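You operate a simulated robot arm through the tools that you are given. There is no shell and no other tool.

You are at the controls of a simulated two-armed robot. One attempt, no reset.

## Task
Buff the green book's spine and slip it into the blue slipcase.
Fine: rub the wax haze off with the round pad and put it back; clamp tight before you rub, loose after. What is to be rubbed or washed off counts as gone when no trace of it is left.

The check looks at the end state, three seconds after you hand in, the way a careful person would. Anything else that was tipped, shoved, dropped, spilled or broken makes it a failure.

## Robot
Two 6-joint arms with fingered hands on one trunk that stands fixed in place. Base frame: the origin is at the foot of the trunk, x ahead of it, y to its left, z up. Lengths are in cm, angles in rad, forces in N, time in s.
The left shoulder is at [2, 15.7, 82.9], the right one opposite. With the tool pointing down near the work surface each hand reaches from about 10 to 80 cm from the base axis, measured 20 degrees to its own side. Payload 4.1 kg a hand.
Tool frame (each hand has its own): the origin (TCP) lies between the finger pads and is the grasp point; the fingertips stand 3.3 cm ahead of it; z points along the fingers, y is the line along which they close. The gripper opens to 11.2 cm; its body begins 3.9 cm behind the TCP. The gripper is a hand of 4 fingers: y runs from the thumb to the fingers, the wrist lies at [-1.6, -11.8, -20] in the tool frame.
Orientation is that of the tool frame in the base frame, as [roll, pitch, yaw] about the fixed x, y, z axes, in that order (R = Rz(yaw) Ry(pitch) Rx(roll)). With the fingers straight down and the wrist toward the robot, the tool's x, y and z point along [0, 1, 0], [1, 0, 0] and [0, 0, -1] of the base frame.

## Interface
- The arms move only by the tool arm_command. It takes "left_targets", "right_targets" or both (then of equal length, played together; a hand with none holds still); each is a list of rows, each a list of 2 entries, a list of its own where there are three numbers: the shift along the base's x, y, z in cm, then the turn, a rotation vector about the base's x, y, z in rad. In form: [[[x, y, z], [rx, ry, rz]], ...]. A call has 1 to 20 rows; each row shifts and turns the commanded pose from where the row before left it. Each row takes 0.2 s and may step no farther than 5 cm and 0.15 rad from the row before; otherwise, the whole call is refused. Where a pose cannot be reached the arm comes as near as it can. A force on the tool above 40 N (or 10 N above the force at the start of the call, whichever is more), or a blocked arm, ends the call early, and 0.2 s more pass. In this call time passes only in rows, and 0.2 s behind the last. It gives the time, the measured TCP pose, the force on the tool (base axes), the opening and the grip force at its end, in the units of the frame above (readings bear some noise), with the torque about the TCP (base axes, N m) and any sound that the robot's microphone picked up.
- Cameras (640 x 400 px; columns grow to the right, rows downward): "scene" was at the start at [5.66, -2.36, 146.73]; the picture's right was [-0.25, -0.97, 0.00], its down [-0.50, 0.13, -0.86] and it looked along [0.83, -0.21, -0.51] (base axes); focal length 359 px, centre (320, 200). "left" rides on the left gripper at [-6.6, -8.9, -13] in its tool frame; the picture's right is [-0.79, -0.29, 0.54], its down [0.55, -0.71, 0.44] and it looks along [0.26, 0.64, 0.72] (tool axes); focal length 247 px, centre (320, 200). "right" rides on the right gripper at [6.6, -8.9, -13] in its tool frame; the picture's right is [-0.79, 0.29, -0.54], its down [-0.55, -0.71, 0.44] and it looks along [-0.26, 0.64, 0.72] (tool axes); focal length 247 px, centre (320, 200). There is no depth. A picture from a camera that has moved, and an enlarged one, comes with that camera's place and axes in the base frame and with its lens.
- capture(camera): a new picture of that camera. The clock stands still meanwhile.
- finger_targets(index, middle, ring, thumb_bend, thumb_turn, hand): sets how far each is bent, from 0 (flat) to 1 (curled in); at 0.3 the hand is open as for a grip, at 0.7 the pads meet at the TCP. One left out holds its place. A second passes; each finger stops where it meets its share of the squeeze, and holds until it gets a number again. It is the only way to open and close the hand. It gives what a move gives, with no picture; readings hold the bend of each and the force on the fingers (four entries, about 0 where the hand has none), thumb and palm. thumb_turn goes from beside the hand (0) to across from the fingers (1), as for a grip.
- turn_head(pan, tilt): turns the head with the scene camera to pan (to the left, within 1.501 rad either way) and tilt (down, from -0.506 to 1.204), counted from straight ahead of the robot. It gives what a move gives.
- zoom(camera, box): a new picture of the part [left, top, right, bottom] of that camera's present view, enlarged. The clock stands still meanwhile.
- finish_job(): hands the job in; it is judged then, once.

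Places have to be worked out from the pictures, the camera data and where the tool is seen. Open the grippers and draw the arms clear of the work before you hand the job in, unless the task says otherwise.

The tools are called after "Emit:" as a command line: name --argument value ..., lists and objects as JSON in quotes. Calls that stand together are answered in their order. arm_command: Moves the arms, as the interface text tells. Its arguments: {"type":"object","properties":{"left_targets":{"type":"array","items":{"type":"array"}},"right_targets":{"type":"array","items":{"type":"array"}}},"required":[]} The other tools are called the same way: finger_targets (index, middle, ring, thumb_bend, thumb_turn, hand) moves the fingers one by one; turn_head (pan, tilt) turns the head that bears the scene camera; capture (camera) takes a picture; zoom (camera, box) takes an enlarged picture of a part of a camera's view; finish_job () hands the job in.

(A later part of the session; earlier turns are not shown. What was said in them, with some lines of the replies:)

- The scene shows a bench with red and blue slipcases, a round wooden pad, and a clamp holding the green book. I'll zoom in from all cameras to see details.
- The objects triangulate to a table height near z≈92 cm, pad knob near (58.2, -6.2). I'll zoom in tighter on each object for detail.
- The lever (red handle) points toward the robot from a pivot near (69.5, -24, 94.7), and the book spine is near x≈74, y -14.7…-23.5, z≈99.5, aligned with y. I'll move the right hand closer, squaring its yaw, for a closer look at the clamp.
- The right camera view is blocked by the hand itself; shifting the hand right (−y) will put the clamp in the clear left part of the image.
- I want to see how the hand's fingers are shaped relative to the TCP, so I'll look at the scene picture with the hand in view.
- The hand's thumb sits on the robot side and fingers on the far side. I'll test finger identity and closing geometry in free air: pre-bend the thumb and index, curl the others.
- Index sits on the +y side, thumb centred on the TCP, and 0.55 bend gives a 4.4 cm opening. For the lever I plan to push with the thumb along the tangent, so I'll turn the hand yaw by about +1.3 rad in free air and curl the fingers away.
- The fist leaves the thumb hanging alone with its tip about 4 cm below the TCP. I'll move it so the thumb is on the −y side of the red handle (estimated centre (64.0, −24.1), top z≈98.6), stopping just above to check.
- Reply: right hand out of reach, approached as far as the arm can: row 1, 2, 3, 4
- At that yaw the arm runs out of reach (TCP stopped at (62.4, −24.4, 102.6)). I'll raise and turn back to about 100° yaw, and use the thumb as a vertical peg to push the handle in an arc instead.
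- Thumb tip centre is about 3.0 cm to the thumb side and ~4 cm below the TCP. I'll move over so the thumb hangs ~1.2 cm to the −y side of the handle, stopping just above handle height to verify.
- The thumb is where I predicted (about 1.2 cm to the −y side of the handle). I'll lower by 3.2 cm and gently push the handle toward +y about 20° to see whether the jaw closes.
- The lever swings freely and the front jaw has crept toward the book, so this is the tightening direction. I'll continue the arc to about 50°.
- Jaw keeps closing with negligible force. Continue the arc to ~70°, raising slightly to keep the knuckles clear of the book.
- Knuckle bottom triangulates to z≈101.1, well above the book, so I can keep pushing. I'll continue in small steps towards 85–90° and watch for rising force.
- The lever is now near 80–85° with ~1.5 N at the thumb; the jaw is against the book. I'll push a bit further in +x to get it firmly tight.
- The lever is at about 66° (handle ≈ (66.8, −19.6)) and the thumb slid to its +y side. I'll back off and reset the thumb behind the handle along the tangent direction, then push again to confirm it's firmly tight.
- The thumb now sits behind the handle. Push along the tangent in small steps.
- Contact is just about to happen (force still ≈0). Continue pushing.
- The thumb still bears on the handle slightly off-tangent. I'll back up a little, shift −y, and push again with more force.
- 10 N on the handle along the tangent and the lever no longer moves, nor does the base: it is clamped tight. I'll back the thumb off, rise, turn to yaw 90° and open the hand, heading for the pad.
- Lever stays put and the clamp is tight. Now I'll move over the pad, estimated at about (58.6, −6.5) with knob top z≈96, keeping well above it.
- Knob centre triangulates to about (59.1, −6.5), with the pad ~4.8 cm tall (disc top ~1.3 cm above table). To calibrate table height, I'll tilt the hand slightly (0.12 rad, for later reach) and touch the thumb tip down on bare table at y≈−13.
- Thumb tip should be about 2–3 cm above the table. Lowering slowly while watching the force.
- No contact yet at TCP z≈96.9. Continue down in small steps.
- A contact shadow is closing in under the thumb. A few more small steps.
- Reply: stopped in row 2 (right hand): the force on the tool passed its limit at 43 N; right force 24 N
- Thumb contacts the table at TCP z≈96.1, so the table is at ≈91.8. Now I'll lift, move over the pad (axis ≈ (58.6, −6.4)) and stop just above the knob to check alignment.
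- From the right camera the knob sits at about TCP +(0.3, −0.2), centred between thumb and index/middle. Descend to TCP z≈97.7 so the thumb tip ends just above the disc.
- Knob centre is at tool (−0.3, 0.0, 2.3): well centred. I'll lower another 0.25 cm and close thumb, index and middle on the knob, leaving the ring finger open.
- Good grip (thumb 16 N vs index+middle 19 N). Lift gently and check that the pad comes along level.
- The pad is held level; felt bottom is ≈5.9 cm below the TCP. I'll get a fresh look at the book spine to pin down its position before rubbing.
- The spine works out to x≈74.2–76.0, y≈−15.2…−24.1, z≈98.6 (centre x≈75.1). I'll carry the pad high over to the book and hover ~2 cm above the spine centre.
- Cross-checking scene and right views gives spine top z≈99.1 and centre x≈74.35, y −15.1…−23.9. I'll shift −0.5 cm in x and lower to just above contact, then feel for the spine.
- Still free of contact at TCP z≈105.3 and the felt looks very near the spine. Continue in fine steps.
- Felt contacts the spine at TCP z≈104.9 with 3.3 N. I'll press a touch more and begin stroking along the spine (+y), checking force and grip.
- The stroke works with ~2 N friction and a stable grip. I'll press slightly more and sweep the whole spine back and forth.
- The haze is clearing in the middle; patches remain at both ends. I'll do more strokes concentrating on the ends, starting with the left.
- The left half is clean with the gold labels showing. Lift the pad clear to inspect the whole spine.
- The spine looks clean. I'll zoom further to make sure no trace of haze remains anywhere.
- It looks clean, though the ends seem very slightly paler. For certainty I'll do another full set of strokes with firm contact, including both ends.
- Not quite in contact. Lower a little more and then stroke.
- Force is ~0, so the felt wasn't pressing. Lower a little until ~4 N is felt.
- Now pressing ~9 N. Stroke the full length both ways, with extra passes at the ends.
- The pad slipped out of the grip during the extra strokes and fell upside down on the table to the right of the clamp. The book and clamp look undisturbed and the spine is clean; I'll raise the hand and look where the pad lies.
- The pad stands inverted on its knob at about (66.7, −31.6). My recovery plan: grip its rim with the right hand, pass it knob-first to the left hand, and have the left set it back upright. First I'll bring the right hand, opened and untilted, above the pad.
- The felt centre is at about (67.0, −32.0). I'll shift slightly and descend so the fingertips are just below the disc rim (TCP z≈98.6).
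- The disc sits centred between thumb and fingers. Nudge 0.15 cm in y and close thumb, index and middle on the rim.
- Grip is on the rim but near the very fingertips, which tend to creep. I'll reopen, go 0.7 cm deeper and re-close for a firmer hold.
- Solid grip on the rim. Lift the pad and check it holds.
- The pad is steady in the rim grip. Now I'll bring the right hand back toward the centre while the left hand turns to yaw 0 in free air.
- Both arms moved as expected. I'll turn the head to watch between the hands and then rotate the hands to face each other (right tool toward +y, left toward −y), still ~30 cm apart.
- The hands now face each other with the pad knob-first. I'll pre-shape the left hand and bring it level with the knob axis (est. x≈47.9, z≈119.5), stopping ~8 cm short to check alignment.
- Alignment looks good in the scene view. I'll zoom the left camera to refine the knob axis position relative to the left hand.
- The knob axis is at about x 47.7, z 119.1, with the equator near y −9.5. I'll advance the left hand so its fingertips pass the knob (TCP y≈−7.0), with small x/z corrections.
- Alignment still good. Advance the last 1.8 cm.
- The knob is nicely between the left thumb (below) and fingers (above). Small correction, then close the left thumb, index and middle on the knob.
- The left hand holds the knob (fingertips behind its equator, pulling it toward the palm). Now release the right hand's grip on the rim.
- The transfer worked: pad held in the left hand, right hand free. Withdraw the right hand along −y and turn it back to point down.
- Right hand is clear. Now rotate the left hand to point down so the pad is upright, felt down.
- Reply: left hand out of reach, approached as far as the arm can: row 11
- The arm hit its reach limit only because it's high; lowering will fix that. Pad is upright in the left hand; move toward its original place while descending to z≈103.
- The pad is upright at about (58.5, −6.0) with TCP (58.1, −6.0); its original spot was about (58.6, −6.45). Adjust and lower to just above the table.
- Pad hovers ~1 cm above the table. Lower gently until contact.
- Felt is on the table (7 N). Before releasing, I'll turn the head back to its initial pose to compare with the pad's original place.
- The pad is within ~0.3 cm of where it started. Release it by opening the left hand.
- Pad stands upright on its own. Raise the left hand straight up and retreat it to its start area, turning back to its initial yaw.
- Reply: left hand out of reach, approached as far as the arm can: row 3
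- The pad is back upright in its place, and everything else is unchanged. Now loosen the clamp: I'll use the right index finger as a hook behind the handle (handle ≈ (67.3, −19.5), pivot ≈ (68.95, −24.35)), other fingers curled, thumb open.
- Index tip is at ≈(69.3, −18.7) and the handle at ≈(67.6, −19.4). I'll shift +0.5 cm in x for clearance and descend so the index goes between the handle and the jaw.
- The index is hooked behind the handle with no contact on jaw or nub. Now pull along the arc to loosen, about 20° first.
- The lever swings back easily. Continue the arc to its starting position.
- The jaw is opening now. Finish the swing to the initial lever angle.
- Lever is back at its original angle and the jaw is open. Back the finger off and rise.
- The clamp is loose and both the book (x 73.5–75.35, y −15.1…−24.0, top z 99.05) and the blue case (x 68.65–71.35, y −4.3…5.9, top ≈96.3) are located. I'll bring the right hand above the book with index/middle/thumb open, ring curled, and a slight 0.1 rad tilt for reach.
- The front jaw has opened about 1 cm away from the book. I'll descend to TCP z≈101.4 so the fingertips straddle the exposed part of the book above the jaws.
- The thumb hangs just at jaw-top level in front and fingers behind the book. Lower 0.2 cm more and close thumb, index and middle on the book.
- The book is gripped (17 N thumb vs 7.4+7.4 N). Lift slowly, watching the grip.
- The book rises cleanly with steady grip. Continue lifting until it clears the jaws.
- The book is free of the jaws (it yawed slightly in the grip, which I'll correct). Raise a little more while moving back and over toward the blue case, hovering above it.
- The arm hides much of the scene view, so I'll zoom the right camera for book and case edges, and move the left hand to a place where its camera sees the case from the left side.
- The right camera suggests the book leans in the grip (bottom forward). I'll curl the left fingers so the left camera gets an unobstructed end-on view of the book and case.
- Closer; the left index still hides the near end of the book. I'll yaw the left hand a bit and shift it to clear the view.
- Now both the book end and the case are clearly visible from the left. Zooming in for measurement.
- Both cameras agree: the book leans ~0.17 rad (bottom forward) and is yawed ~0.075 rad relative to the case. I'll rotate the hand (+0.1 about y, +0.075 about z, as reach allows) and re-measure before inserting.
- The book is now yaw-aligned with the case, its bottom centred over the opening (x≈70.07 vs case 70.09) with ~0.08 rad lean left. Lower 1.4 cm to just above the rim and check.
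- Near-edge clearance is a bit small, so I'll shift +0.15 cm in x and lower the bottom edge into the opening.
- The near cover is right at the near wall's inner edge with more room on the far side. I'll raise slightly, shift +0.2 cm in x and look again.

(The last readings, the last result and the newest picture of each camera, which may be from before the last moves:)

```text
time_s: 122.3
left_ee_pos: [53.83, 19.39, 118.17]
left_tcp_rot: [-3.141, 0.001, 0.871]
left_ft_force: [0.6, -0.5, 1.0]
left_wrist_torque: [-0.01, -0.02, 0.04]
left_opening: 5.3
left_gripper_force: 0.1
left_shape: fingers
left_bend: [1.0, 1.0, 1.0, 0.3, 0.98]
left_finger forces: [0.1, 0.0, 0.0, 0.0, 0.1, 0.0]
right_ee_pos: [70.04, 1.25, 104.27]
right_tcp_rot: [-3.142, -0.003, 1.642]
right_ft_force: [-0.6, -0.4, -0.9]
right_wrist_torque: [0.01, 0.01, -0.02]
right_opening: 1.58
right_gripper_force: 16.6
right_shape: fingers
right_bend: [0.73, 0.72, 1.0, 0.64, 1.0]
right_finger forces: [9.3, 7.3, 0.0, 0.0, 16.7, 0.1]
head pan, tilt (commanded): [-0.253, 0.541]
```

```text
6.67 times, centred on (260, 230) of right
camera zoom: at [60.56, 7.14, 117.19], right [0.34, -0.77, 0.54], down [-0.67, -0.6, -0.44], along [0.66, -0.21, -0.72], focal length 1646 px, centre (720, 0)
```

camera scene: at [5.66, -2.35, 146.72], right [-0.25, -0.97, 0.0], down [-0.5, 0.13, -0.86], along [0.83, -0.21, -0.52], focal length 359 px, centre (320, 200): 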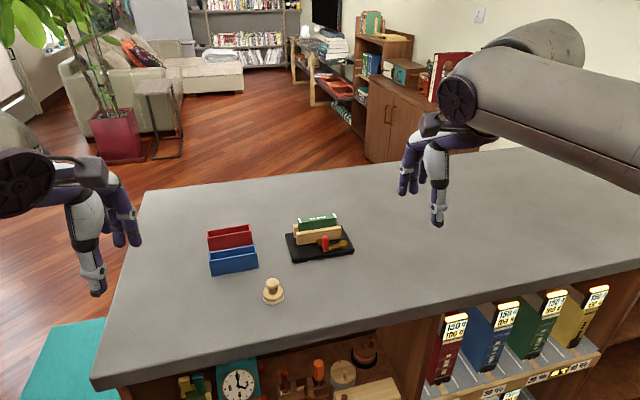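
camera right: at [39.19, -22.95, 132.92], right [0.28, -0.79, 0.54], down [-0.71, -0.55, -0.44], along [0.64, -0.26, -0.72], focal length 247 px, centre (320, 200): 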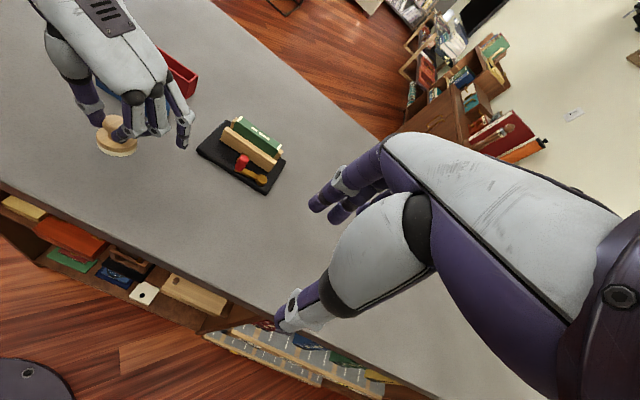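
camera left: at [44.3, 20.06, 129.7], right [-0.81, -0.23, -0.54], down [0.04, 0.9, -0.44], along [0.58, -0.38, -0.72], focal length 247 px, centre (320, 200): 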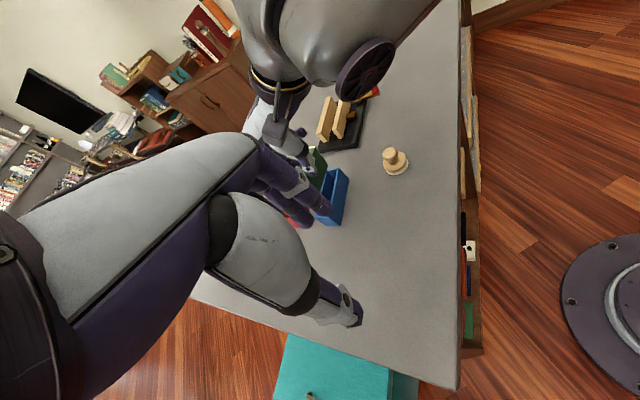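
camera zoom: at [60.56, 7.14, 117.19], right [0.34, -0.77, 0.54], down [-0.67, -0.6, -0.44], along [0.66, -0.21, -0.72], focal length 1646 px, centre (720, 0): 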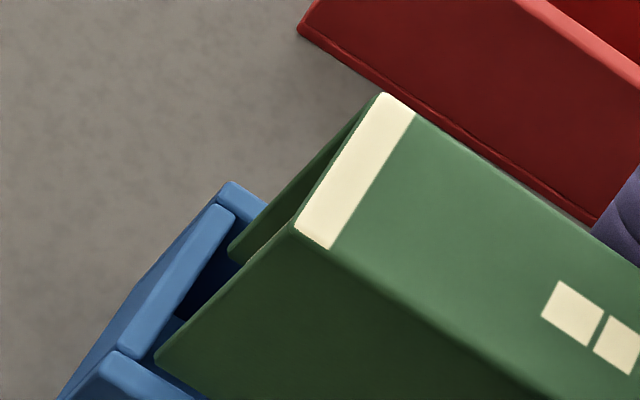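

At this zoom the remaining clearances at rim level are about 0.12 cm near, 0.4 cm far, and ~0.2 cm at each end. Shift +0.13 cm in x, then lower into the opening.

Emit:
arm_command --right_targets '[[[0.13, -0.03, 0], [0, 0, 0]], [[0, 0, -0.4], [0, 0, 0]], [[0, 0, -0.4], [0, 0, 0]]]'

Emit:
zoom --camera "left" --box '[325, 160, 369, 190]'

Emit:
zoom --camera "left" --box '[340, 115, 390, 150]'

Emit:
zoom --camera "right" --box '[220, 200, 300, 260]'

```text
time_s: 123.1
left_ee_pos: [53.78, 19.48, 118.2]
left_tcp_rot: [-3.141, 0.0, 0.871]
left_ft_force: [-0.1, 0.1, 0.3]
left_wrist_torque: [-0.02, 0.0, -0.02]
left_opening: 5.31
left_gripper_force: 0.1
left_shape: fingers
left_bend: [1.0, 1.0, 1.0, 0.3, 0.98]
left_finger forces: [0.0, 0.0, 0.1, 0.0, 0.0, 0.0]
right_ee_pos: [70.03, 1.1, 103.39]
right_tcp_rot: [3.14, -0.005, 1.641]
right_ft_force: [0.3, -0.5, -0.8]
right_wrist_torque: [0.03, 0.0, -0.01]
right_opening: 1.57
right_gripper_force: 16.5
right_shape: fingers
right_bend: [0.73, 0.72, 1.0, 0.64, 1.0]
right_finger forces: [9.3, 7.4, 0.0, 0.1, 16.7, 0.0]
head pan, tilt (commanded): [-0.253, 0.541]
```

```text
13.33 times, centred on (347, 175) of left
camera zoom: at [42.84, 20.45, 131.19], right [-0.73, -0.42, -0.54], down [-0.19, 0.88, -0.44], along [0.66, -0.22, -0.72], focal length 3293 px, centre (-40, 533)
```

zoom: 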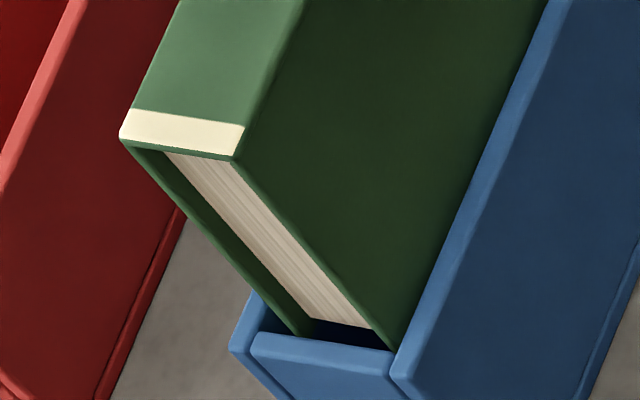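

```text
11.43 times, centred on (365, 132) of left
camera zoom: at [42.84, 20.45, 131.19], right [-0.73, -0.42, -0.54], down [-0.19, 0.88, -0.44], along [0.66, -0.22, -0.72], focal length 2823 px, centre (-194, 971)
```

zoom: 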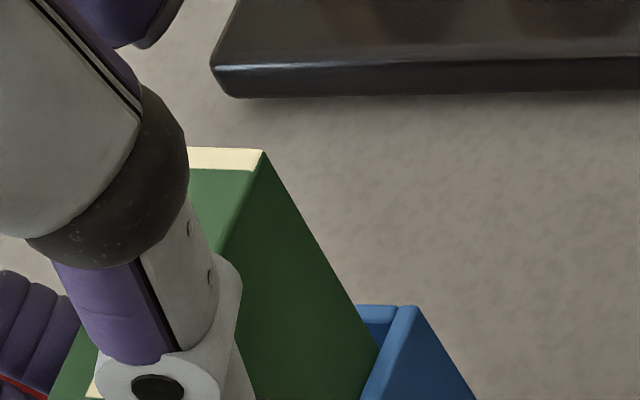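

```text
6.67 times, centred on (260, 230) of right
camera zoom: at [60.69, 7.1, 116.45], right [0.34, -0.77, 0.54], down [-0.67, -0.6, -0.44], along [0.66, -0.21, -0.72], focal length 1646 px, centre (720, 0)
```

zoom: 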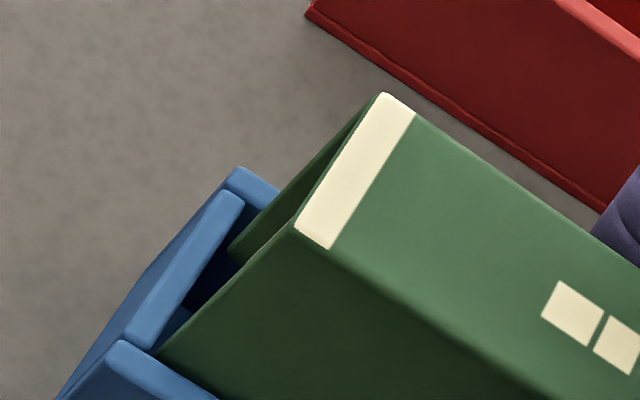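

The bottom edge is about 1 cm inside the opening with no contact force. I'll continue down while rotating out the remaining lean, pivoting around rim level.

Emit:
arm_command --right_targets '[[[0.14, 0, -0.1], [0, 0.02, 0]], [[0.14, 0, -0.2], [0, 0.02, 0]], [[0, 0, -0.3], [0, 0, 0]]]'

Emit:
zoom --camera "left" --box '[325, 160, 369, 190]'

Emit:
zoom --camera "left" --box '[340, 115, 390, 150]'

Emit:
zoom --camera "right" --box '[220, 200, 300, 260]'

```text
time_s: 123.9
left_ee_pos: [53.89, 19.35, 118.19]
left_tcp_rot: [-3.14, -0.001, 0.869]
left_ft_force: [0.6, 0.4, -0.3]
left_wrist_torque: [-0.02, 0.03, -0.01]
left_opening: 5.32
left_gripper_force: 0.0
left_shape: fingers
left_bend: [1.0, 1.0, 1.0, 0.3, 0.98]
left_finger forces: [0.0, 0.1, 0.0, 0.0, 0.1, 0.0]
right_ee_pos: [70.52, 1.22, 102.76]
right_tcp_rot: [-3.1, -0.007, 1.642]
right_ft_force: [0.3, 0.8, -0.9]
right_wrist_torque: [-0.01, -0.01, 0.0]
right_opening: 1.57
right_gripper_force: 17.0
right_shape: fingers
right_bend: [0.73, 0.72, 1.0, 0.64, 1.0]
right_finger forces: [9.3, 7.3, 0.0, 0.0, 16.6, 0.0]
head pan, tilt (commanded): [-0.253, 0.541]
```

```text
13.33 times, centred on (347, 175) of left
camera zoom: at [42.84, 20.45, 131.19], right [-0.73, -0.42, -0.54], down [-0.19, 0.88, -0.44], along [0.66, -0.22, -0.72], focal length 3293 px, centre (-40, 533)
```

zoom: 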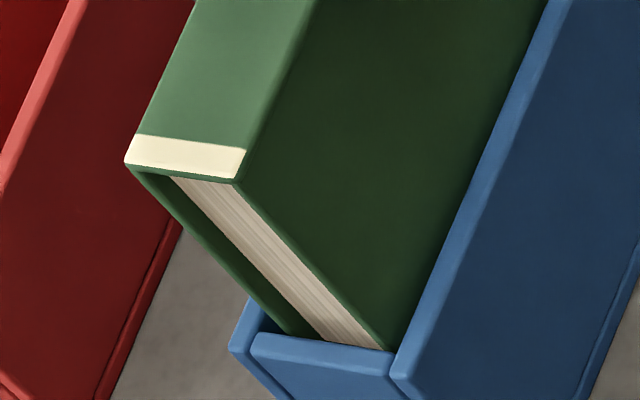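

```text
11.43 times, centred on (365, 132) of left
camera zoom: at [42.84, 20.45, 131.19], right [-0.73, -0.42, -0.54], down [-0.19, 0.88, -0.44], along [0.66, -0.22, -0.72], focal length 2823 px, centre (-194, 971)
```

zoom: 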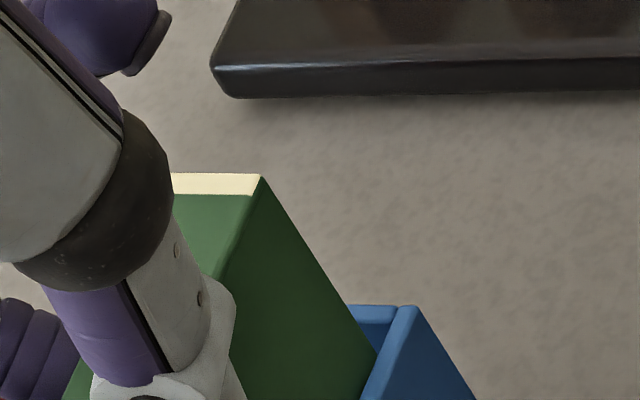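

```text
6.67 times, centred on (260, 230) of right
camera zoom: at [61.55, 7.14, 116.22], right [0.36, -0.77, 0.52], down [-0.69, -0.6, -0.41], along [0.63, -0.21, -0.75], focal length 1646 px, centre (720, 0)
```

zoom: 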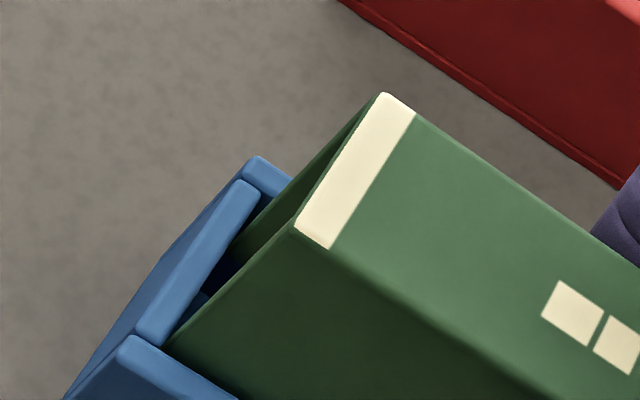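

Still free. Continue: shift slightly +x, rotate another 0.02 rad, and lower.

Emit:
arm_command --right_targets '[[[0.2, 0, -0.2], [0, 0.02, 0]], [[0, 0, -0.4], [0, 0, 0]], [[0, 0, -0.4], [0, 0, 0]]]'

Emit:
zoom --camera "left" --box '[325, 160, 369, 190]'

Emit:
zoom --camera "left" --box '[320, 110, 400, 170]'

Emit:
zoom --camera "right" --box '[220, 190, 380, 310]'

```text
time_s: 124.7
left_ee_pos: [53.78, 19.49, 118.21]
left_tcp_rot: [3.142, 0.0, 0.87]
left_ft_force: [-0.9, -0.1, -0.4]
left_wrist_torque: [0.01, -0.02, 0.0]
left_opening: 5.32
left_gripper_force: 0.0
left_shape: fingers
left_bend: [1.0, 1.0, 1.0, 0.3, 0.98]
left_finger forces: [0.1, 0.1, 0.0, 0.0, 0.0, 0.0]
right_ee_pos: [70.61, 1.11, 101.79]
right_tcp_rot: [-3.083, -0.009, 1.643]
right_ft_force: [-0.2, -0.3, -0.9]
right_wrist_torque: [0.04, 0.04, 0.01]
right_opening: 1.56
right_gripper_force: 17.2
right_shape: fingers
right_bend: [0.73, 0.72, 1.0, 0.64, 1.0]
right_finger forces: [9.3, 7.4, 0.0, 0.1, 16.6, 0.1]
head pan, tilt (commanded): [-0.253, 0.541]
```

```text
13.33 times, centred on (347, 175) of left
camera zoom: at [42.84, 20.45, 131.19], right [-0.73, -0.42, -0.54], down [-0.19, 0.88, -0.44], along [0.66, -0.22, -0.72], focal length 3293 px, centre (-40, 533)
```

zoom: 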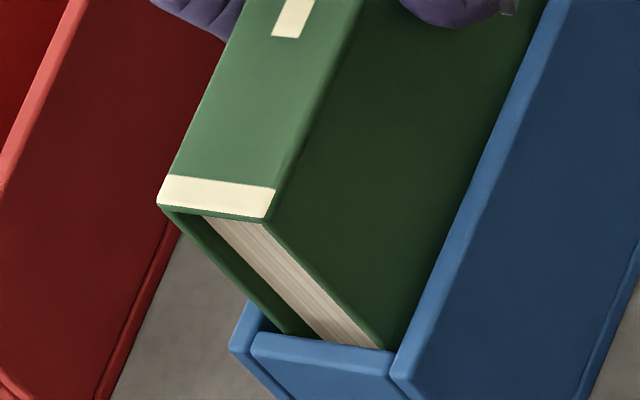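

```text
6.67 times, centred on (360, 140) of left
camera zoom: at [42.84, 20.45, 131.19], right [-0.73, -0.42, -0.54], down [-0.19, 0.88, -0.44], along [0.66, -0.22, -0.72], focal length 1646 px, centre (53, 600)
```

zoom: 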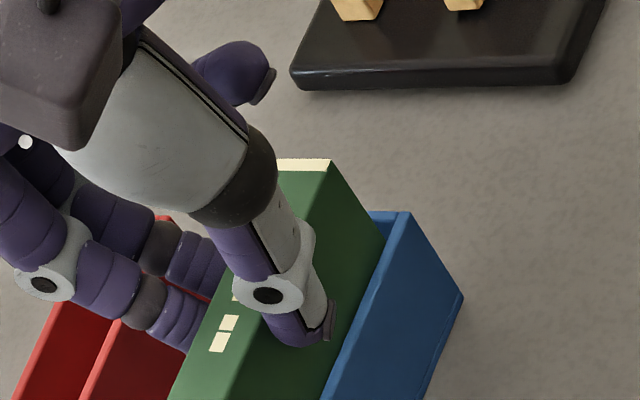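

```text
3.33 times, centred on (300, 250) of right
camera zoom: at [61.99, 7.15, 115.34], right [0.37, -0.77, 0.51], down [-0.69, -0.6, -0.4], along [0.61, -0.21, -0.76], focal length 823 px, centre (387, 33)
```

zoom: 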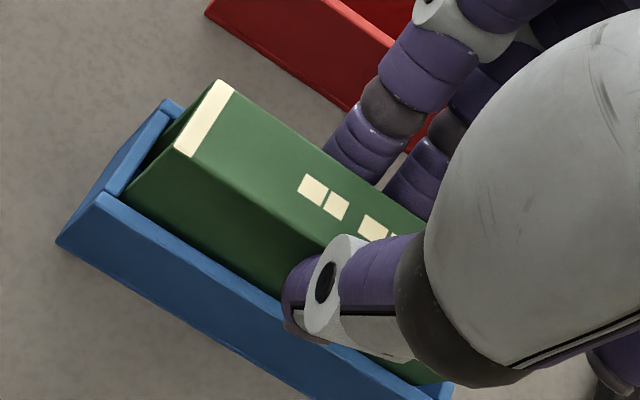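

Book is ~2.6 cm in, still no contact. Shift +0.08 cm in x and lower further.

Emit:
arm_command --right_targets '[[[0.08, 0, -0.3], [0, 0.01, 0]], [[0, 0, -0.4], [0, 0, 0]], [[0, 0, -0.3], [0, 0, 0]]]'

Emit:
zoom --camera "left" --box '[325, 160, 369, 190]'

Emit:
zoom --camera "right" --box '[220, 190, 380, 310]'

```text
time_s: 125.5
left_ee_pos: [53.84, 19.48, 118.22]
left_tcp_rot: [-3.141, 0.001, 0.87]
left_ft_force: [-0.1, -1.0, 0.4]
left_wrist_torque: [0.0, 0.01, -0.02]
left_opening: 5.31
left_gripper_force: 0.0
left_shape: fingers
left_bend: [1.0, 1.0, 1.0, 0.3, 0.98]
left_finger forces: [0.0, 0.1, 0.1, 0.1, 0.1, 0.1]
right_ee_pos: [70.57, 1.17, 100.61]
right_tcp_rot: [-3.073, -0.01, 1.642]
right_ft_force: [0.6, -0.6, -1.2]
right_wrist_torque: [-0.01, 0.02, 0.01]
right_opening: 1.57
right_gripper_force: 16.7
right_shape: fingers
right_bend: [0.73, 0.72, 1.0, 0.64, 1.0]
right_finger forces: [9.2, 7.4, 0.0, 0.0, 16.5, 0.0]
head pan, tilt (commanded): [-0.253, 0.541]
```

```text
13.33 times, centred on (347, 175) of left
camera zoom: at [42.84, 20.45, 131.19], right [-0.73, -0.42, -0.54], down [-0.19, 0.88, -0.44], along [0.66, -0.22, -0.72], focal length 3293 px, centre (-40, 533)
```

zoom: 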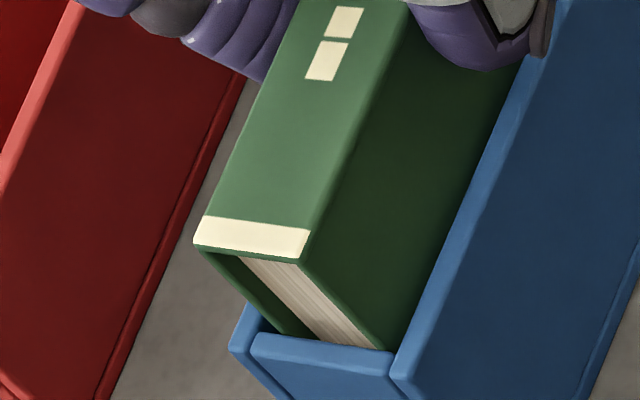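

```text
3.33 times, centred on (300, 250) of right
camera zoom: at [62.16, 7.18, 114.39], right [0.38, -0.77, 0.51], down [-0.7, -0.6, -0.39], along [0.61, -0.21, -0.77], focal length 823 px, centre (387, 33)
```

zoom: 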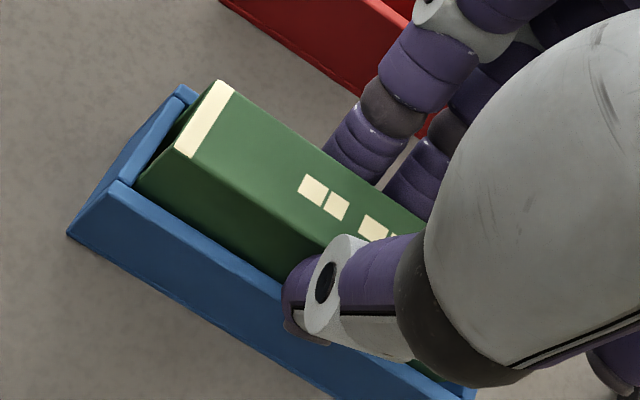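

Nearly seated, still no contact. Lower in small steps and watch for contact.

Emit:
arm_command --right_targets '[[[0.03, 0, -0.15], [0, 0, 0]], [[0, 0, -0.15], [0, 0, 0]]]'

Emit:
zoom --camera "left" --box '[325, 150, 369, 180]'

Emit:
zoom --camera "right" --box '[220, 190, 380, 310]'

```text
time_s: 126.1
left_ee_pos: [53.77, 19.5, 118.17]
left_tcp_rot: [-3.14, 0.0, 0.872]
left_ft_force: [0.1, 0.4, 0.0]
left_wrist_torque: [0.0, 0.02, 0.01]
left_opening: 5.33
left_gripper_force: 0.1
left_shape: fingers
left_bend: [1.0, 1.0, 1.0, 0.3, 0.98]
left_finger forces: [0.0, 0.0, 0.0, 0.0, 0.0, 0.1]
right_ee_pos: [70.73, 1.09, 100.35]
right_tcp_rot: [-3.071, -0.011, 1.641]
right_ft_force: [0.4, -0.4, -0.6]
right_wrist_torque: [-0.03, -0.01, -0.01]
right_opening: 1.54
right_gripper_force: 16.8
right_shape: fingers
right_bend: [0.73, 0.72, 1.0, 0.64, 1.0]
right_finger forces: [9.2, 7.3, 0.0, 0.0, 16.6, 0.0]
head pan, tilt (commanded): [-0.253, 0.541]
```

```text
13.33 times, centred on (347, 165) of left
camera zoom: at [42.84, 20.45, 131.19], right [-0.73, -0.42, -0.54], down [-0.19, 0.88, -0.44], along [0.66, -0.22, -0.72], focal length 3293 px, centre (-40, 667)
```

zoom: 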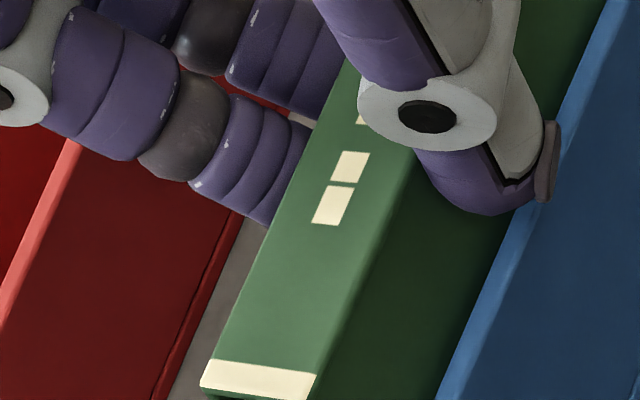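

```text
3.33 times, centred on (300, 250) of right
camera zoom: at [62.24, 7.16, 114.07], right [0.38, -0.77, 0.51], down [-0.7, -0.6, -0.39], along [0.61, -0.21, -0.77], focal length 823 px, centre (387, 33)
```

zoom: 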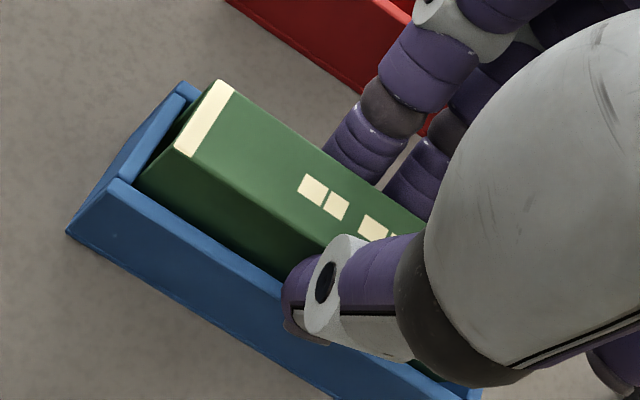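

Still no contact; thumb tip is right at rim level. One more tiny step, then release.

Emit:
arm_command --right_targets '[[[0, 0, -0.1], [0, 0, 0]]]'

Emit:
arm_command --right_targets '[[[0, 0, -0.1], [0, 0, 0]]]'

```text
time_s: 126.5
left_ee_pos: [53.76, 19.45, 118.3]
left_tcp_rot: [-3.14, -0.001, 0.87]
left_ft_force: [-0.3, -0.4, 0.1]
left_wrist_torque: [0.01, -0.03, 0.02]
left_opening: 5.32
left_gripper_force: 0.0
left_shape: fingers
left_bend: [1.0, 1.0, 1.0, 0.3, 0.98]
left_finger forces: [0.0, 0.1, 0.0, 0.0, 0.1, 0.1]
right_ee_pos: [70.68, 1.2, 100.3]
right_tcp_rot: [-3.071, -0.011, 1.641]
right_ft_force: [0.5, 0.5, 0.1]
right_wrist_torque: [-0.02, -0.01, 0.02]
right_opening: 1.56
right_gripper_force: 16.7
right_shape: fingers
right_bend: [0.73, 0.72, 1.0, 0.64, 1.0]
right_finger forces: [9.2, 7.3, 0.0, 0.0, 16.6, 0.0]
head pan, tilt (commanded): [-0.253, 0.541]
```

```text
time_s: 126.9
left_ee_pos: [53.82, 19.46, 118.28]
left_tcp_rot: [-3.141, 0.001, 0.87]
left_ft_force: [-0.2, 0.0, 0.2]
left_wrist_torque: [-0.03, 0.02, 0.0]
left_opening: 5.29
left_gripper_force: 0.0
left_shape: fingers
left_bend: [1.0, 1.0, 1.0, 0.3, 0.98]
left_finger forces: [0.0, 0.0, 0.0, 0.0, 0.0, 0.1]
right_ee_pos: [70.65, 1.21, 100.2]
right_tcp_rot: [-3.071, -0.009, 1.644]
right_ft_force: [-0.4, -0.2, -0.1]
right_wrist_torque: [0.0, -0.02, 0.04]
right_opening: 1.56
right_gripper_force: 16.6
right_shape: fingers
right_bend: [0.73, 0.72, 1.0, 0.64, 1.0]
right_finger forces: [9.3, 7.2, 0.0, 0.0, 16.6, 0.1]
head pan, tilt (commanded): [-0.253, 0.541]
```

No contact anywhere. I'll rise a hair so the fingertips clear the rim and then release the book.

Emit:
arm_command --right_targets '[[[0, 0, 0.1], [0, 0, 0]]]'

Emit:
finger_targets --hand "right" --index 0.58 --middle 0.58 --thumb_bend 0.55

Emit:
zoom --camera "left" --box '[310, 110, 400, 200]'

Emit:
zoom --camera "right" --box '[220, 190, 380, 310]'

```text
time_s: 127.3
left_ee_pos: [53.75, 19.28, 118.34]
left_tcp_rot: [3.141, -0.001, 0.872]
left_ft_force: [-0.5, 0.1, -0.4]
left_wrist_torque: [-0.01, -0.01, 0.0]
left_opening: 5.32
left_gripper_force: 0.1
left_shape: fingers
left_bend: [1.0, 1.0, 1.0, 0.3, 0.98]
left_finger forces: [0.0, 0.1, 0.0, 0.0, 0.1, 0.0]
right_ee_pos: [70.67, 1.21, 100.34]
right_tcp_rot: [-3.073, -0.011, 1.642]
right_ft_force: [-0.1, 0.9, -1.7]
right_wrist_torque: [-0.02, 0.0, -0.03]
right_opening: 1.59
right_gripper_force: 17.0
right_shape: fingers
right_bend: [0.73, 0.72, 1.0, 0.64, 1.0]
right_finger forces: [9.3, 7.3, 0.0, 0.0, 16.7, 0.1]
head pan, tilt (commanded): [-0.253, 0.541]
```

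```text
time_s: 128.3
left_ee_pos: [53.83, 19.43, 118.23]
left_tcp_rot: [-3.139, -0.001, 0.871]
left_ft_force: [0.2, -0.1, 0.1]
left_wrist_torque: [0.02, 0.02, 0.03]
left_opening: 5.33
left_gripper_force: 0.0
left_shape: fingers
left_bend: [1.0, 1.0, 1.0, 0.3, 0.98]
left_finger forces: [0.1, 0.1, 0.0, 0.0, 0.0, 0.0]
right_ee_pos: [70.62, 1.17, 100.28]
right_tcp_rot: [-3.071, -0.008, 1.642]
right_ft_force: [0.4, 0.9, 0.2]
right_wrist_torque: [0.0, -0.02, -0.02]
right_opening: 4.03
right_gripper_force: 0.0
right_shape: fingers
right_bend: [0.57, 0.57, 1.0, 0.55, 1.0]
right_finger forces: [0.0, 0.0, 0.0, 0.1, 0.0, 0.0]
head pan, tilt (commanded): [-0.253, 0.541]
```

```text
4.44 times, centred on (355, 155) of left
camera zoom: at [42.84, 20.45, 131.19], right [-0.73, -0.42, -0.54], down [-0.19, 0.88, -0.44], along [0.66, -0.22, -0.72], focal length 1098 px, centre (164, 400)
```

zoom: 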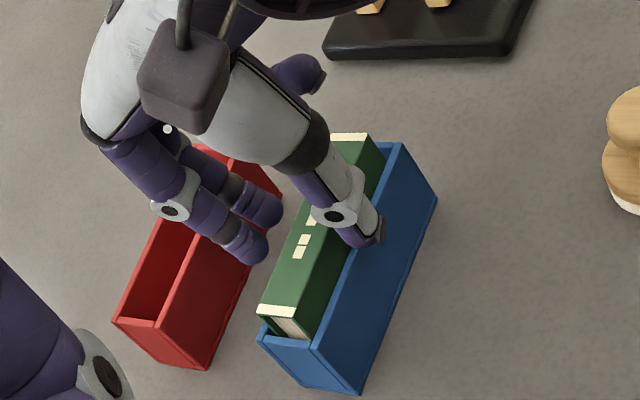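

```text
3.33 times, centred on (300, 250) of right
camera zoom: at [62.24, 7.17, 114.0], right [0.38, -0.77, 0.51], down [-0.7, -0.6, -0.39], along [0.61, -0.21, -0.77], focal length 823 px, centre (387, 33)
```

zoom: 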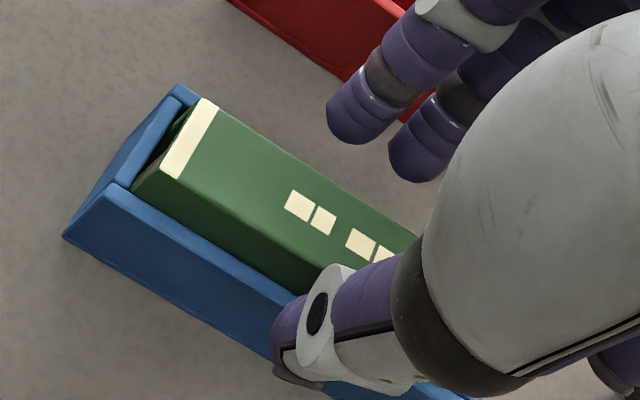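

The book dropped into the case and the case didn't move. Raise the right hand straight up and away.

Emit:
arm_command --right_targets '[[[0, 0, 1], [0, 0, 0]], [[0, 0, 1.5], [0, 0, 0]], [[-0.3, 0, 2], [0, -0.03, 0]], [[-2, -1, 2], [0, -0.04, 0]], [[-3, -3, 2], [0, 0, -0.04]], [[-4, -3, 1.5], [0, 0, -0.03]], [[-4, -3, 1], [0, 0, 0]], [[-4, -3, 1], [0, 0, 0]], [[-4, -3, 1], [0, 0, 0]]]'

Emit:
capture --camera "scene"

Emit:
zoom --camera "scene" --box '[195, 210, 275, 285]'

Emit:
zoom --camera "left" --box '[310, 110, 400, 200]'

```text
refused: row 6 steps farther than a row can; nothing moved
```

```text
taken
camera scene: at [5.66, -2.36, 146.72], right [-0.25, -0.97, 0.0], down [-0.5, 0.13, -0.86], along [0.83, -0.21, -0.52], focal length 359 px, centre (320, 200)
```

scene: 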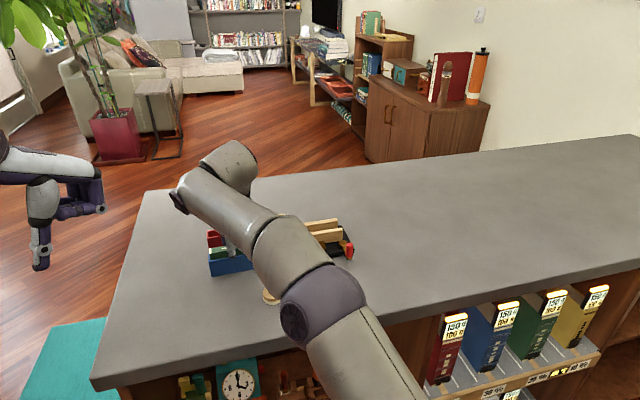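

```text
5.33 times, centred on (235, 248) of scene
camera zoom: at [5.66, -2.36, 146.72], right [-0.25, -0.97, 0.0], down [-0.5, 0.13, -0.86], along [0.83, -0.21, -0.52], focal length 1912 px, centre (773, -53)
```

zoom: 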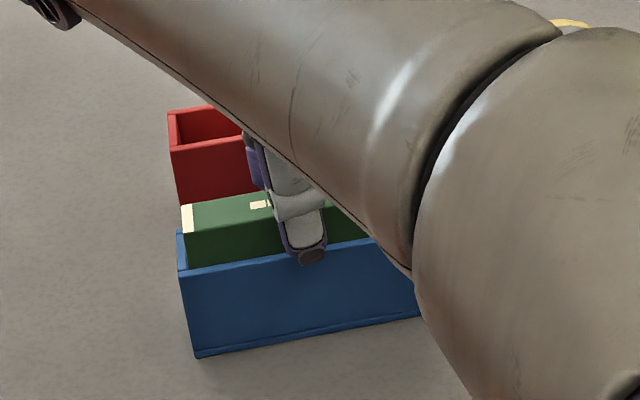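

```text
4.44 times, centred on (355, 155) of left
camera zoom: at [42.84, 20.45, 131.19], right [-0.73, -0.42, -0.54], down [-0.19, 0.88, -0.44], along [0.66, -0.22, -0.72], focal length 1098 px, centre (164, 400)
```

zoom: 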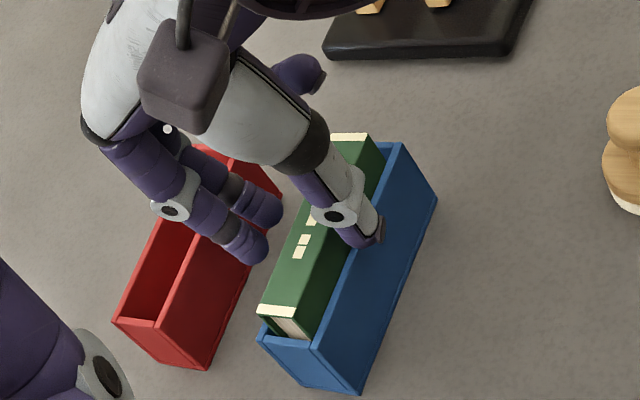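

One row was too long; repeat with smaller steps.

Emit:
arm_command --right_targets '[[[0, 0, 1], [0, 0, 0]], [[0, 0, 1.5], [0, 0, 0]], [[-0.3, 0, 2], [0, -0.03, 0]], [[-2, -1, 2], [0, -0.04, 0]], [[-3, -3, 1.5], [0, 0, -0.04]], [[-3, -3, 1.5], [0, 0, -0.03]], [[-3, -3, 1], [0, 0, 0]], [[-3, -3.5, 1], [0, 0, 0]], [[-3, -3.5, 1], [0, 0, 0]], [[-2, -4, 1], [0, 0, 0]], [[-1, -4, 1], [0, 0, 0]]]'

Emit:
capture --camera "scene"

Emit:
zoom --camera "scene" --box '[195, 210, 275, 285]'

Emit:
zoom --camera "left" --box '[310, 110, 400, 200]'

```text
time_s: 130.7
left_ee_pos: [53.69, 19.54, 118.27]
left_tcp_rot: [3.142, 0.0, 0.871]
left_ft_force: [0.2, 0.0, 0.0]
left_wrist_torque: [-0.05, 0.03, -0.02]
left_opening: 5.3
left_gripper_force: 0.0
left_shape: fingers
left_bend: [1.0, 1.0, 1.0, 0.3, 0.98]
left_finger forces: [0.0, 0.0, 0.0, 0.0, 0.1, 0.0]
right_ee_pos: [61.85, -21.22, 122.76]
right_tcp_rot: [-3.138, -0.003, 1.572]
right_ft_force: [-0.4, 0.8, 0.1]
right_wrist_torque: [-0.03, 0.04, 0.02]
right_opening: 4.01
right_gripper_force: 0.1
right_shape: fingers
right_bend: [0.57, 0.57, 1.0, 0.55, 1.0]
right_finger forces: [0.1, 0.0, 0.1, 0.1, 0.0, 0.1]
right hand out of reach, approached as far as the arm can: row 4, 5, 6, 7, 8, 9, 10
head pan, tilt (commanded): [-0.253, 0.541]
```

```text
taken
camera scene: at [5.67, -2.31, 146.72], right [-0.25, -0.97, 0.0], down [-0.5, 0.13, -0.86], along [0.83, -0.21, -0.52], focal length 359 px, centre (320, 200)
```

scene: 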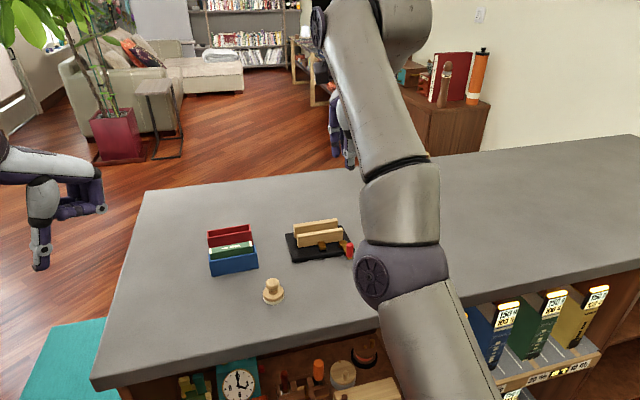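

```text
5.33 times, centred on (235, 248) of scene
camera zoom: at [5.67, -2.31, 146.72], right [-0.25, -0.97, 0.0], down [-0.5, 0.13, -0.86], along [0.83, -0.21, -0.52], focal length 1912 px, centre (773, -53)
```

zoom: 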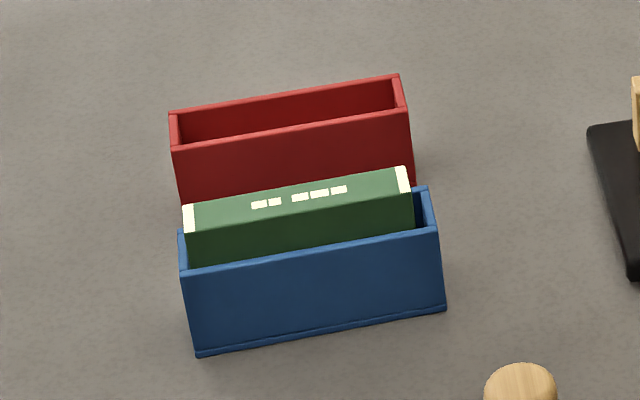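

```text
4.44 times, centred on (355, 155) of left
camera zoom: at [42.85, 20.5, 131.18], right [-0.73, -0.42, -0.54], down [-0.19, 0.88, -0.44], along [0.66, -0.22, -0.72], focal length 1098 px, centre (164, 400)
```

zoom: 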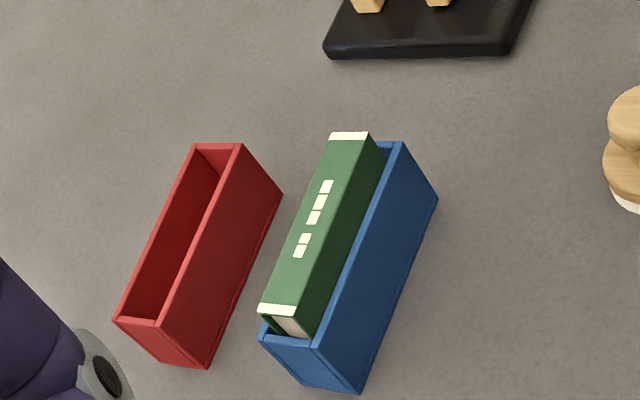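

The book sits spine-up in the blue case, apparently fully seated (spine z≈97.5). I'll zoom to double-check the spine for haze and then retract both arms.

Emit:
zoom --camera "scene" --box '[205, 236, 260, 272]'

Emit:
zoom --camera "left" --box '[335, 138, 375, 190]'

Emit:
zoom --camera "scene" --box '[205, 238, 235, 260]'

Emit:
zoom --camera "scene" --box '[230, 236, 260, 258]'

```text
11.11 times, centred on (232, 254) of scene
camera zoom: at [5.67, -2.31, 146.72], right [-0.25, -0.97, 0.0], down [-0.5, 0.13, -0.86], along [0.83, -0.21, -0.52], focal length 3984 px, centre (1292, -400)
```

zoom: 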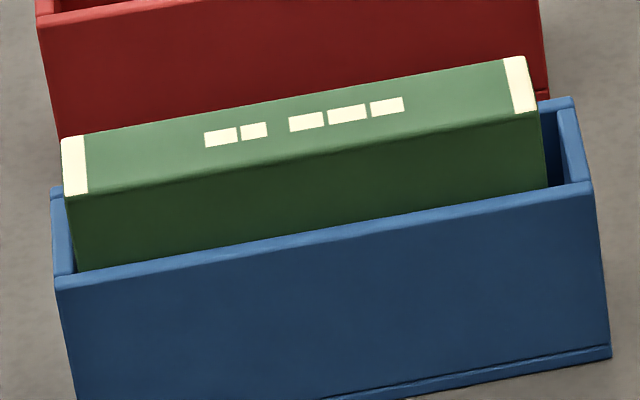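

```text
7.69 times, centred on (355, 164) of left
camera zoom: at [42.85, 20.5, 131.18], right [-0.73, -0.42, -0.54], down [-0.19, 0.88, -0.44], along [0.66, -0.22, -0.72], focal length 1900 px, centre (51, 477)
```

zoom: 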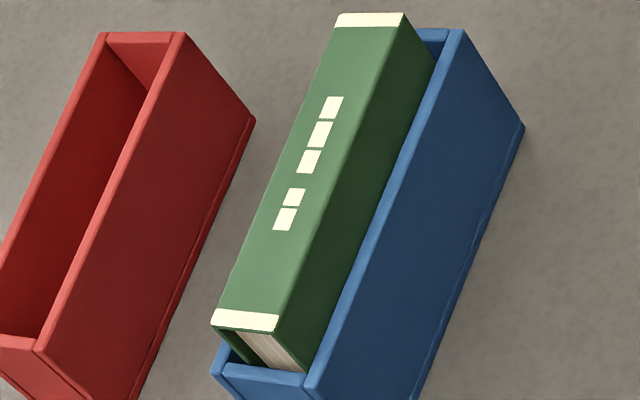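

```text
16.00 times, centred on (220, 249) of scene
camera zoom: at [5.67, -2.31, 146.72], right [-0.25, -0.97, 0.0], down [-0.5, 0.13, -0.86], along [0.83, -0.21, -0.52], focal length 5738 px, centre (1920, -584)
```

zoom: 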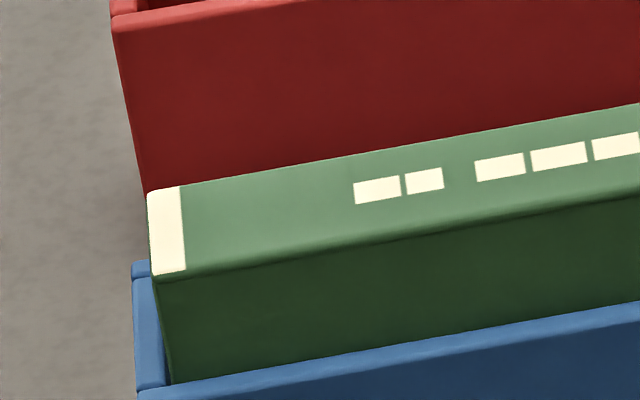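

```text
16.00 times, centred on (245, 247) of scene
camera zoom: at [5.67, -2.31, 146.72], right [-0.25, -0.97, 0.0], down [-0.5, 0.13, -0.86], along [0.83, -0.21, -0.52], focal length 5738 px, centre (1520, -552)
```

zoom: 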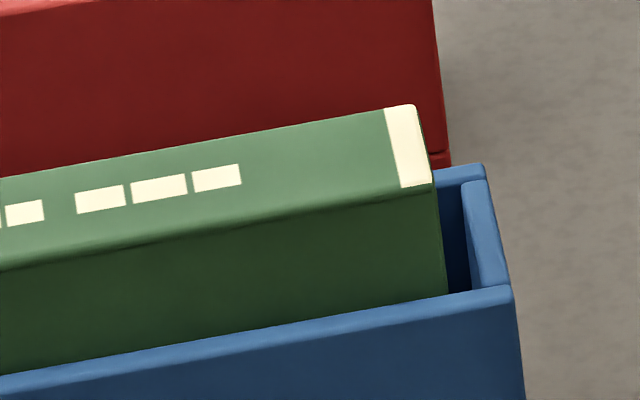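

The spine is uniformly clean and the book is seated evenly. Now open both hands and retract both arms to their starting areas.

Emit:
arm_command --left_targets '[[[-1.6, -1, 0.7], [0, 0, 0.09]], [[-1.6, -1, 0.7], [0, 0, 0.09]], [[-1.6, -1, 0.7], [0, 0, 0.09]], [[-1.6, -1, 0.7], [0, 0, 0.09]], [[-1.5, -1, 0.7], [0, 0, 0.09]], [[-1.4, -1, 0.6], [0, 0, 0.08]]]' --right_targets '[[[-3.6, -0.5, 0], [0, 0, -0.03]], [[-3.6, -0.5, 0], [0, 0, -0.03]], [[-3.6, -0.5, 0.4], [0, 0, -0.03]], [[-3.6, -0.5, 0.5], [0, 0, -0.03]], [[-3.6, -0.5, 0.6], [0, 0, -0.03]], [[-3.6, -0.5, 0.6], [0, 0, -0.02]]]'

Emit:
finger_targets --hand "right" --index 0.3 --middle 0.3 --ring 0.3 --thumb_bend 0.3

Emit:
finger_targets --hand "left" --index 0.3 --middle 0.3 --ring 0.3 --thumb_bend 0.3

Emit:
capture --camera "scene"

Emit:
zoom --camera "scene" --box '[190, 190, 370, 310]'

Emit:
capture --camera "right"

Emit:
capture --camera "left"

```text
time_s: 132.1
left_ee_pos: [44.6, 13.41, 122.28]
left_tcp_rot: [-3.14, 0.0, 1.401]
left_ft_force: [2.8, 0.1, -1.3]
left_wrist_torque: [0.04, 0.16, 0.02]
left_opening: 5.33
left_gripper_force: 0.2
left_shape: fingers
left_bend: [1.0, 1.0, 1.0, 0.3, 0.98]
left_finger forces: [0.0, 0.0, 0.0, 0.0, 0.0, 0.1]
right_ee_pos: [44.9, -24.25, 135.38]
right_tcp_rot: [-3.115, -0.002, 1.399]
right_ft_force: [2.0, -0.6, -1.9]
right_wrist_torque: [0.06, 0.16, 0.03]
right_opening: 4.04
right_gripper_force: 0.0
right_shape: fingers
right_bend: [0.57, 0.57, 1.0, 0.55, 1.0]
right_finger forces: [0.1, 0.0, 0.0, 0.0, 0.0, 0.0]
right hand out of reach, approached as far as the arm can: row 1, 2, 3, 4, 5, 6
head pan, tilt (commanded): [-0.253, 0.541]
```

```text
time_s: 133.1
left_ee_pos: [44.62, 13.45, 122.36]
left_tcp_rot: [3.14, -0.001, 1.399]
left_ft_force: [0.1, -1.0, 1.1]
left_wrist_torque: [0.03, -0.01, -0.01]
left_opening: 5.33
left_gripper_force: 0.1
left_shape: fingers
left_bend: [1.0, 1.0, 1.0, 0.3, 0.98]
left_finger forces: [0.1, 0.0, 0.0, 0.0, 0.0, 0.0]
right_ee_pos: [44.81, -24.26, 135.49]
right_tcp_rot: [-3.115, -0.003, 1.4]
right_ft_force: [-0.1, 0.4, -0.7]
right_wrist_torque: [0.03, -0.03, -0.03]
right_opening: 11.22
right_gripper_force: 0.0
right_shape: fingers
right_bend: [0.3, 0.3, 0.3, 0.3, 0.98]
right_finger forces: [0.0, 0.1, 0.1, 0.0, 0.0, 0.0]
head pan, tilt (commanded): [-0.253, 0.541]
```

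```text
time_s: 134.1
left_ee_pos: [44.56, 13.32, 122.29]
left_tcp_rot: [3.141, 0.0, 1.4]
left_ft_force: [1.0, 0.0, -0.4]
left_wrist_torque: [-0.01, 0.02, 0.03]
left_opening: 11.25
left_gripper_force: 0.1
left_shape: fingers
left_bend: [0.3, 0.3, 0.3, 0.3, 0.98]
left_finger forces: [0.0, 0.0, 0.0, 0.1, 0.0, 0.1]
right_ee_pos: [44.83, -24.27, 135.47]
right_tcp_rot: [-3.116, -0.002, 1.401]
right_ft_force: [0.5, -0.1, 0.0]
right_wrist_torque: [0.01, 0.0, 0.0]
right_opening: 11.19
right_gripper_force: 0.1
right_shape: fingers
right_bend: [0.3, 0.3, 0.3, 0.3, 0.98]
right_finger forces: [0.1, 0.1, 0.0, 0.1, 0.0, 0.1]
head pan, tilt (commanded): [-0.253, 0.541]
```

```text
taken
camera scene: at [5.66, -2.36, 146.72], right [-0.25, -0.97, 0.0], down [-0.5, 0.13, -0.86], along [0.83, -0.21, -0.52], focal length 359 px, centre (320, 200)
```

scene: 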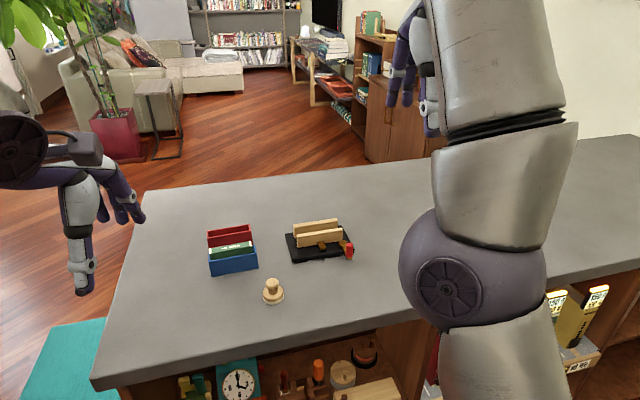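

```text
3.33 times, centred on (280, 250) of scene
camera zoom: at [5.66, -2.36, 146.72], right [-0.25, -0.97, 0.0], down [-0.5, 0.13, -0.86], along [0.83, -0.21, -0.52], focal length 1195 px, centre (453, 33)
```

zoom: 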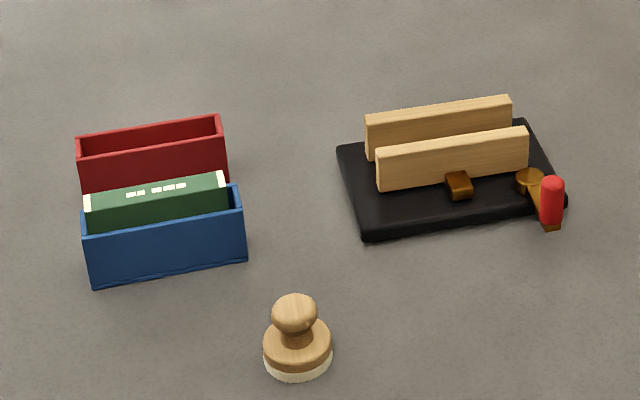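

```text
taken
camera right: at [37.49, -16.28, 148.75], right [0.16, -0.83, 0.53], down [-0.81, -0.42, -0.42], along [0.57, -0.36, -0.74], focal length 247 px, centre (320, 200)
```

right: 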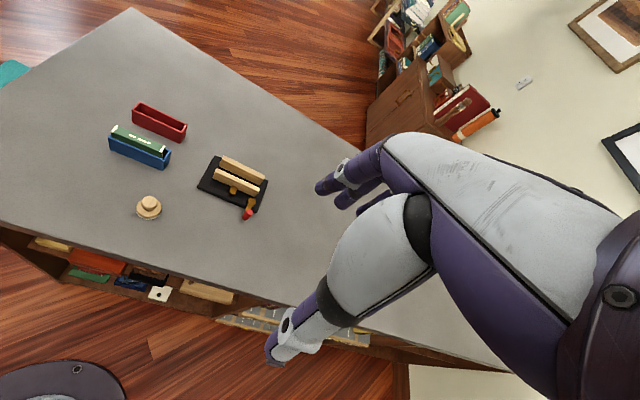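

```text
taken
camera left: at [34.67, 8.68, 135.3], right [-0.42, -0.73, -0.54], down [-0.61, 0.67, -0.44], along [0.68, 0.15, -0.72], focal length 247 px, centre (320, 200)
```

left: 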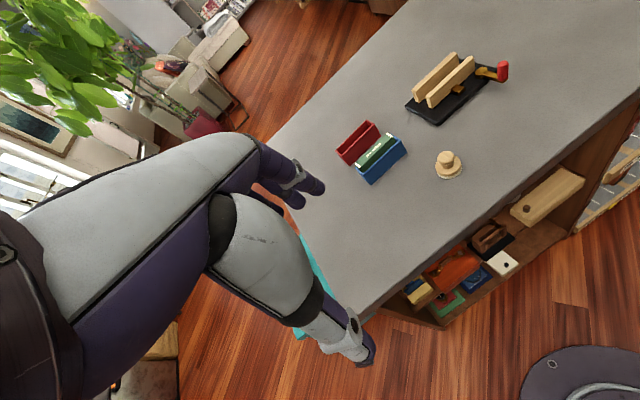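

The final view shows the book spine-up in the blue case, the pad upright in its spot, the clamp loose with its lever at its original angle, and the slipcases undisturbed. Both hands are open and clear, so I'm handing in.

Emit:
finish_job

```text
The job is handed in.
```

The green book's spine is clean of haze and the book is seated spine-up in the blue slipcase. The job is handed in, but I dropped the pad once along the way.

- **Buffing:** I clamped the book tight first. The haze came off in the main strokes, and zoomed views from two cameras afterwards showed no trace left.
- **The drop:** the spine already looked clean, but I ran an extra set of strokes to be sure. The round pad slipped out of the grip during them and fell upside down on the table to the right of the clamp. Nothing else looked disturbed.
- **Recovery:** I picked the pad up, passed it to the other hand and set it back upright, about 0.3 cm from where it started.
- **Clamp:** I swung the lever back to its original angle, so the clamp is loose.
- **Slipcase:** the blue case did not visibly move, and the book sits evenly end to end. It appears to be resting on the bottom, with the spine standing a little over 1 cm above the rim.

Both hands are open and drawn clear. If the check counts the drop itself rather than the end state, it may mark this as a failure.
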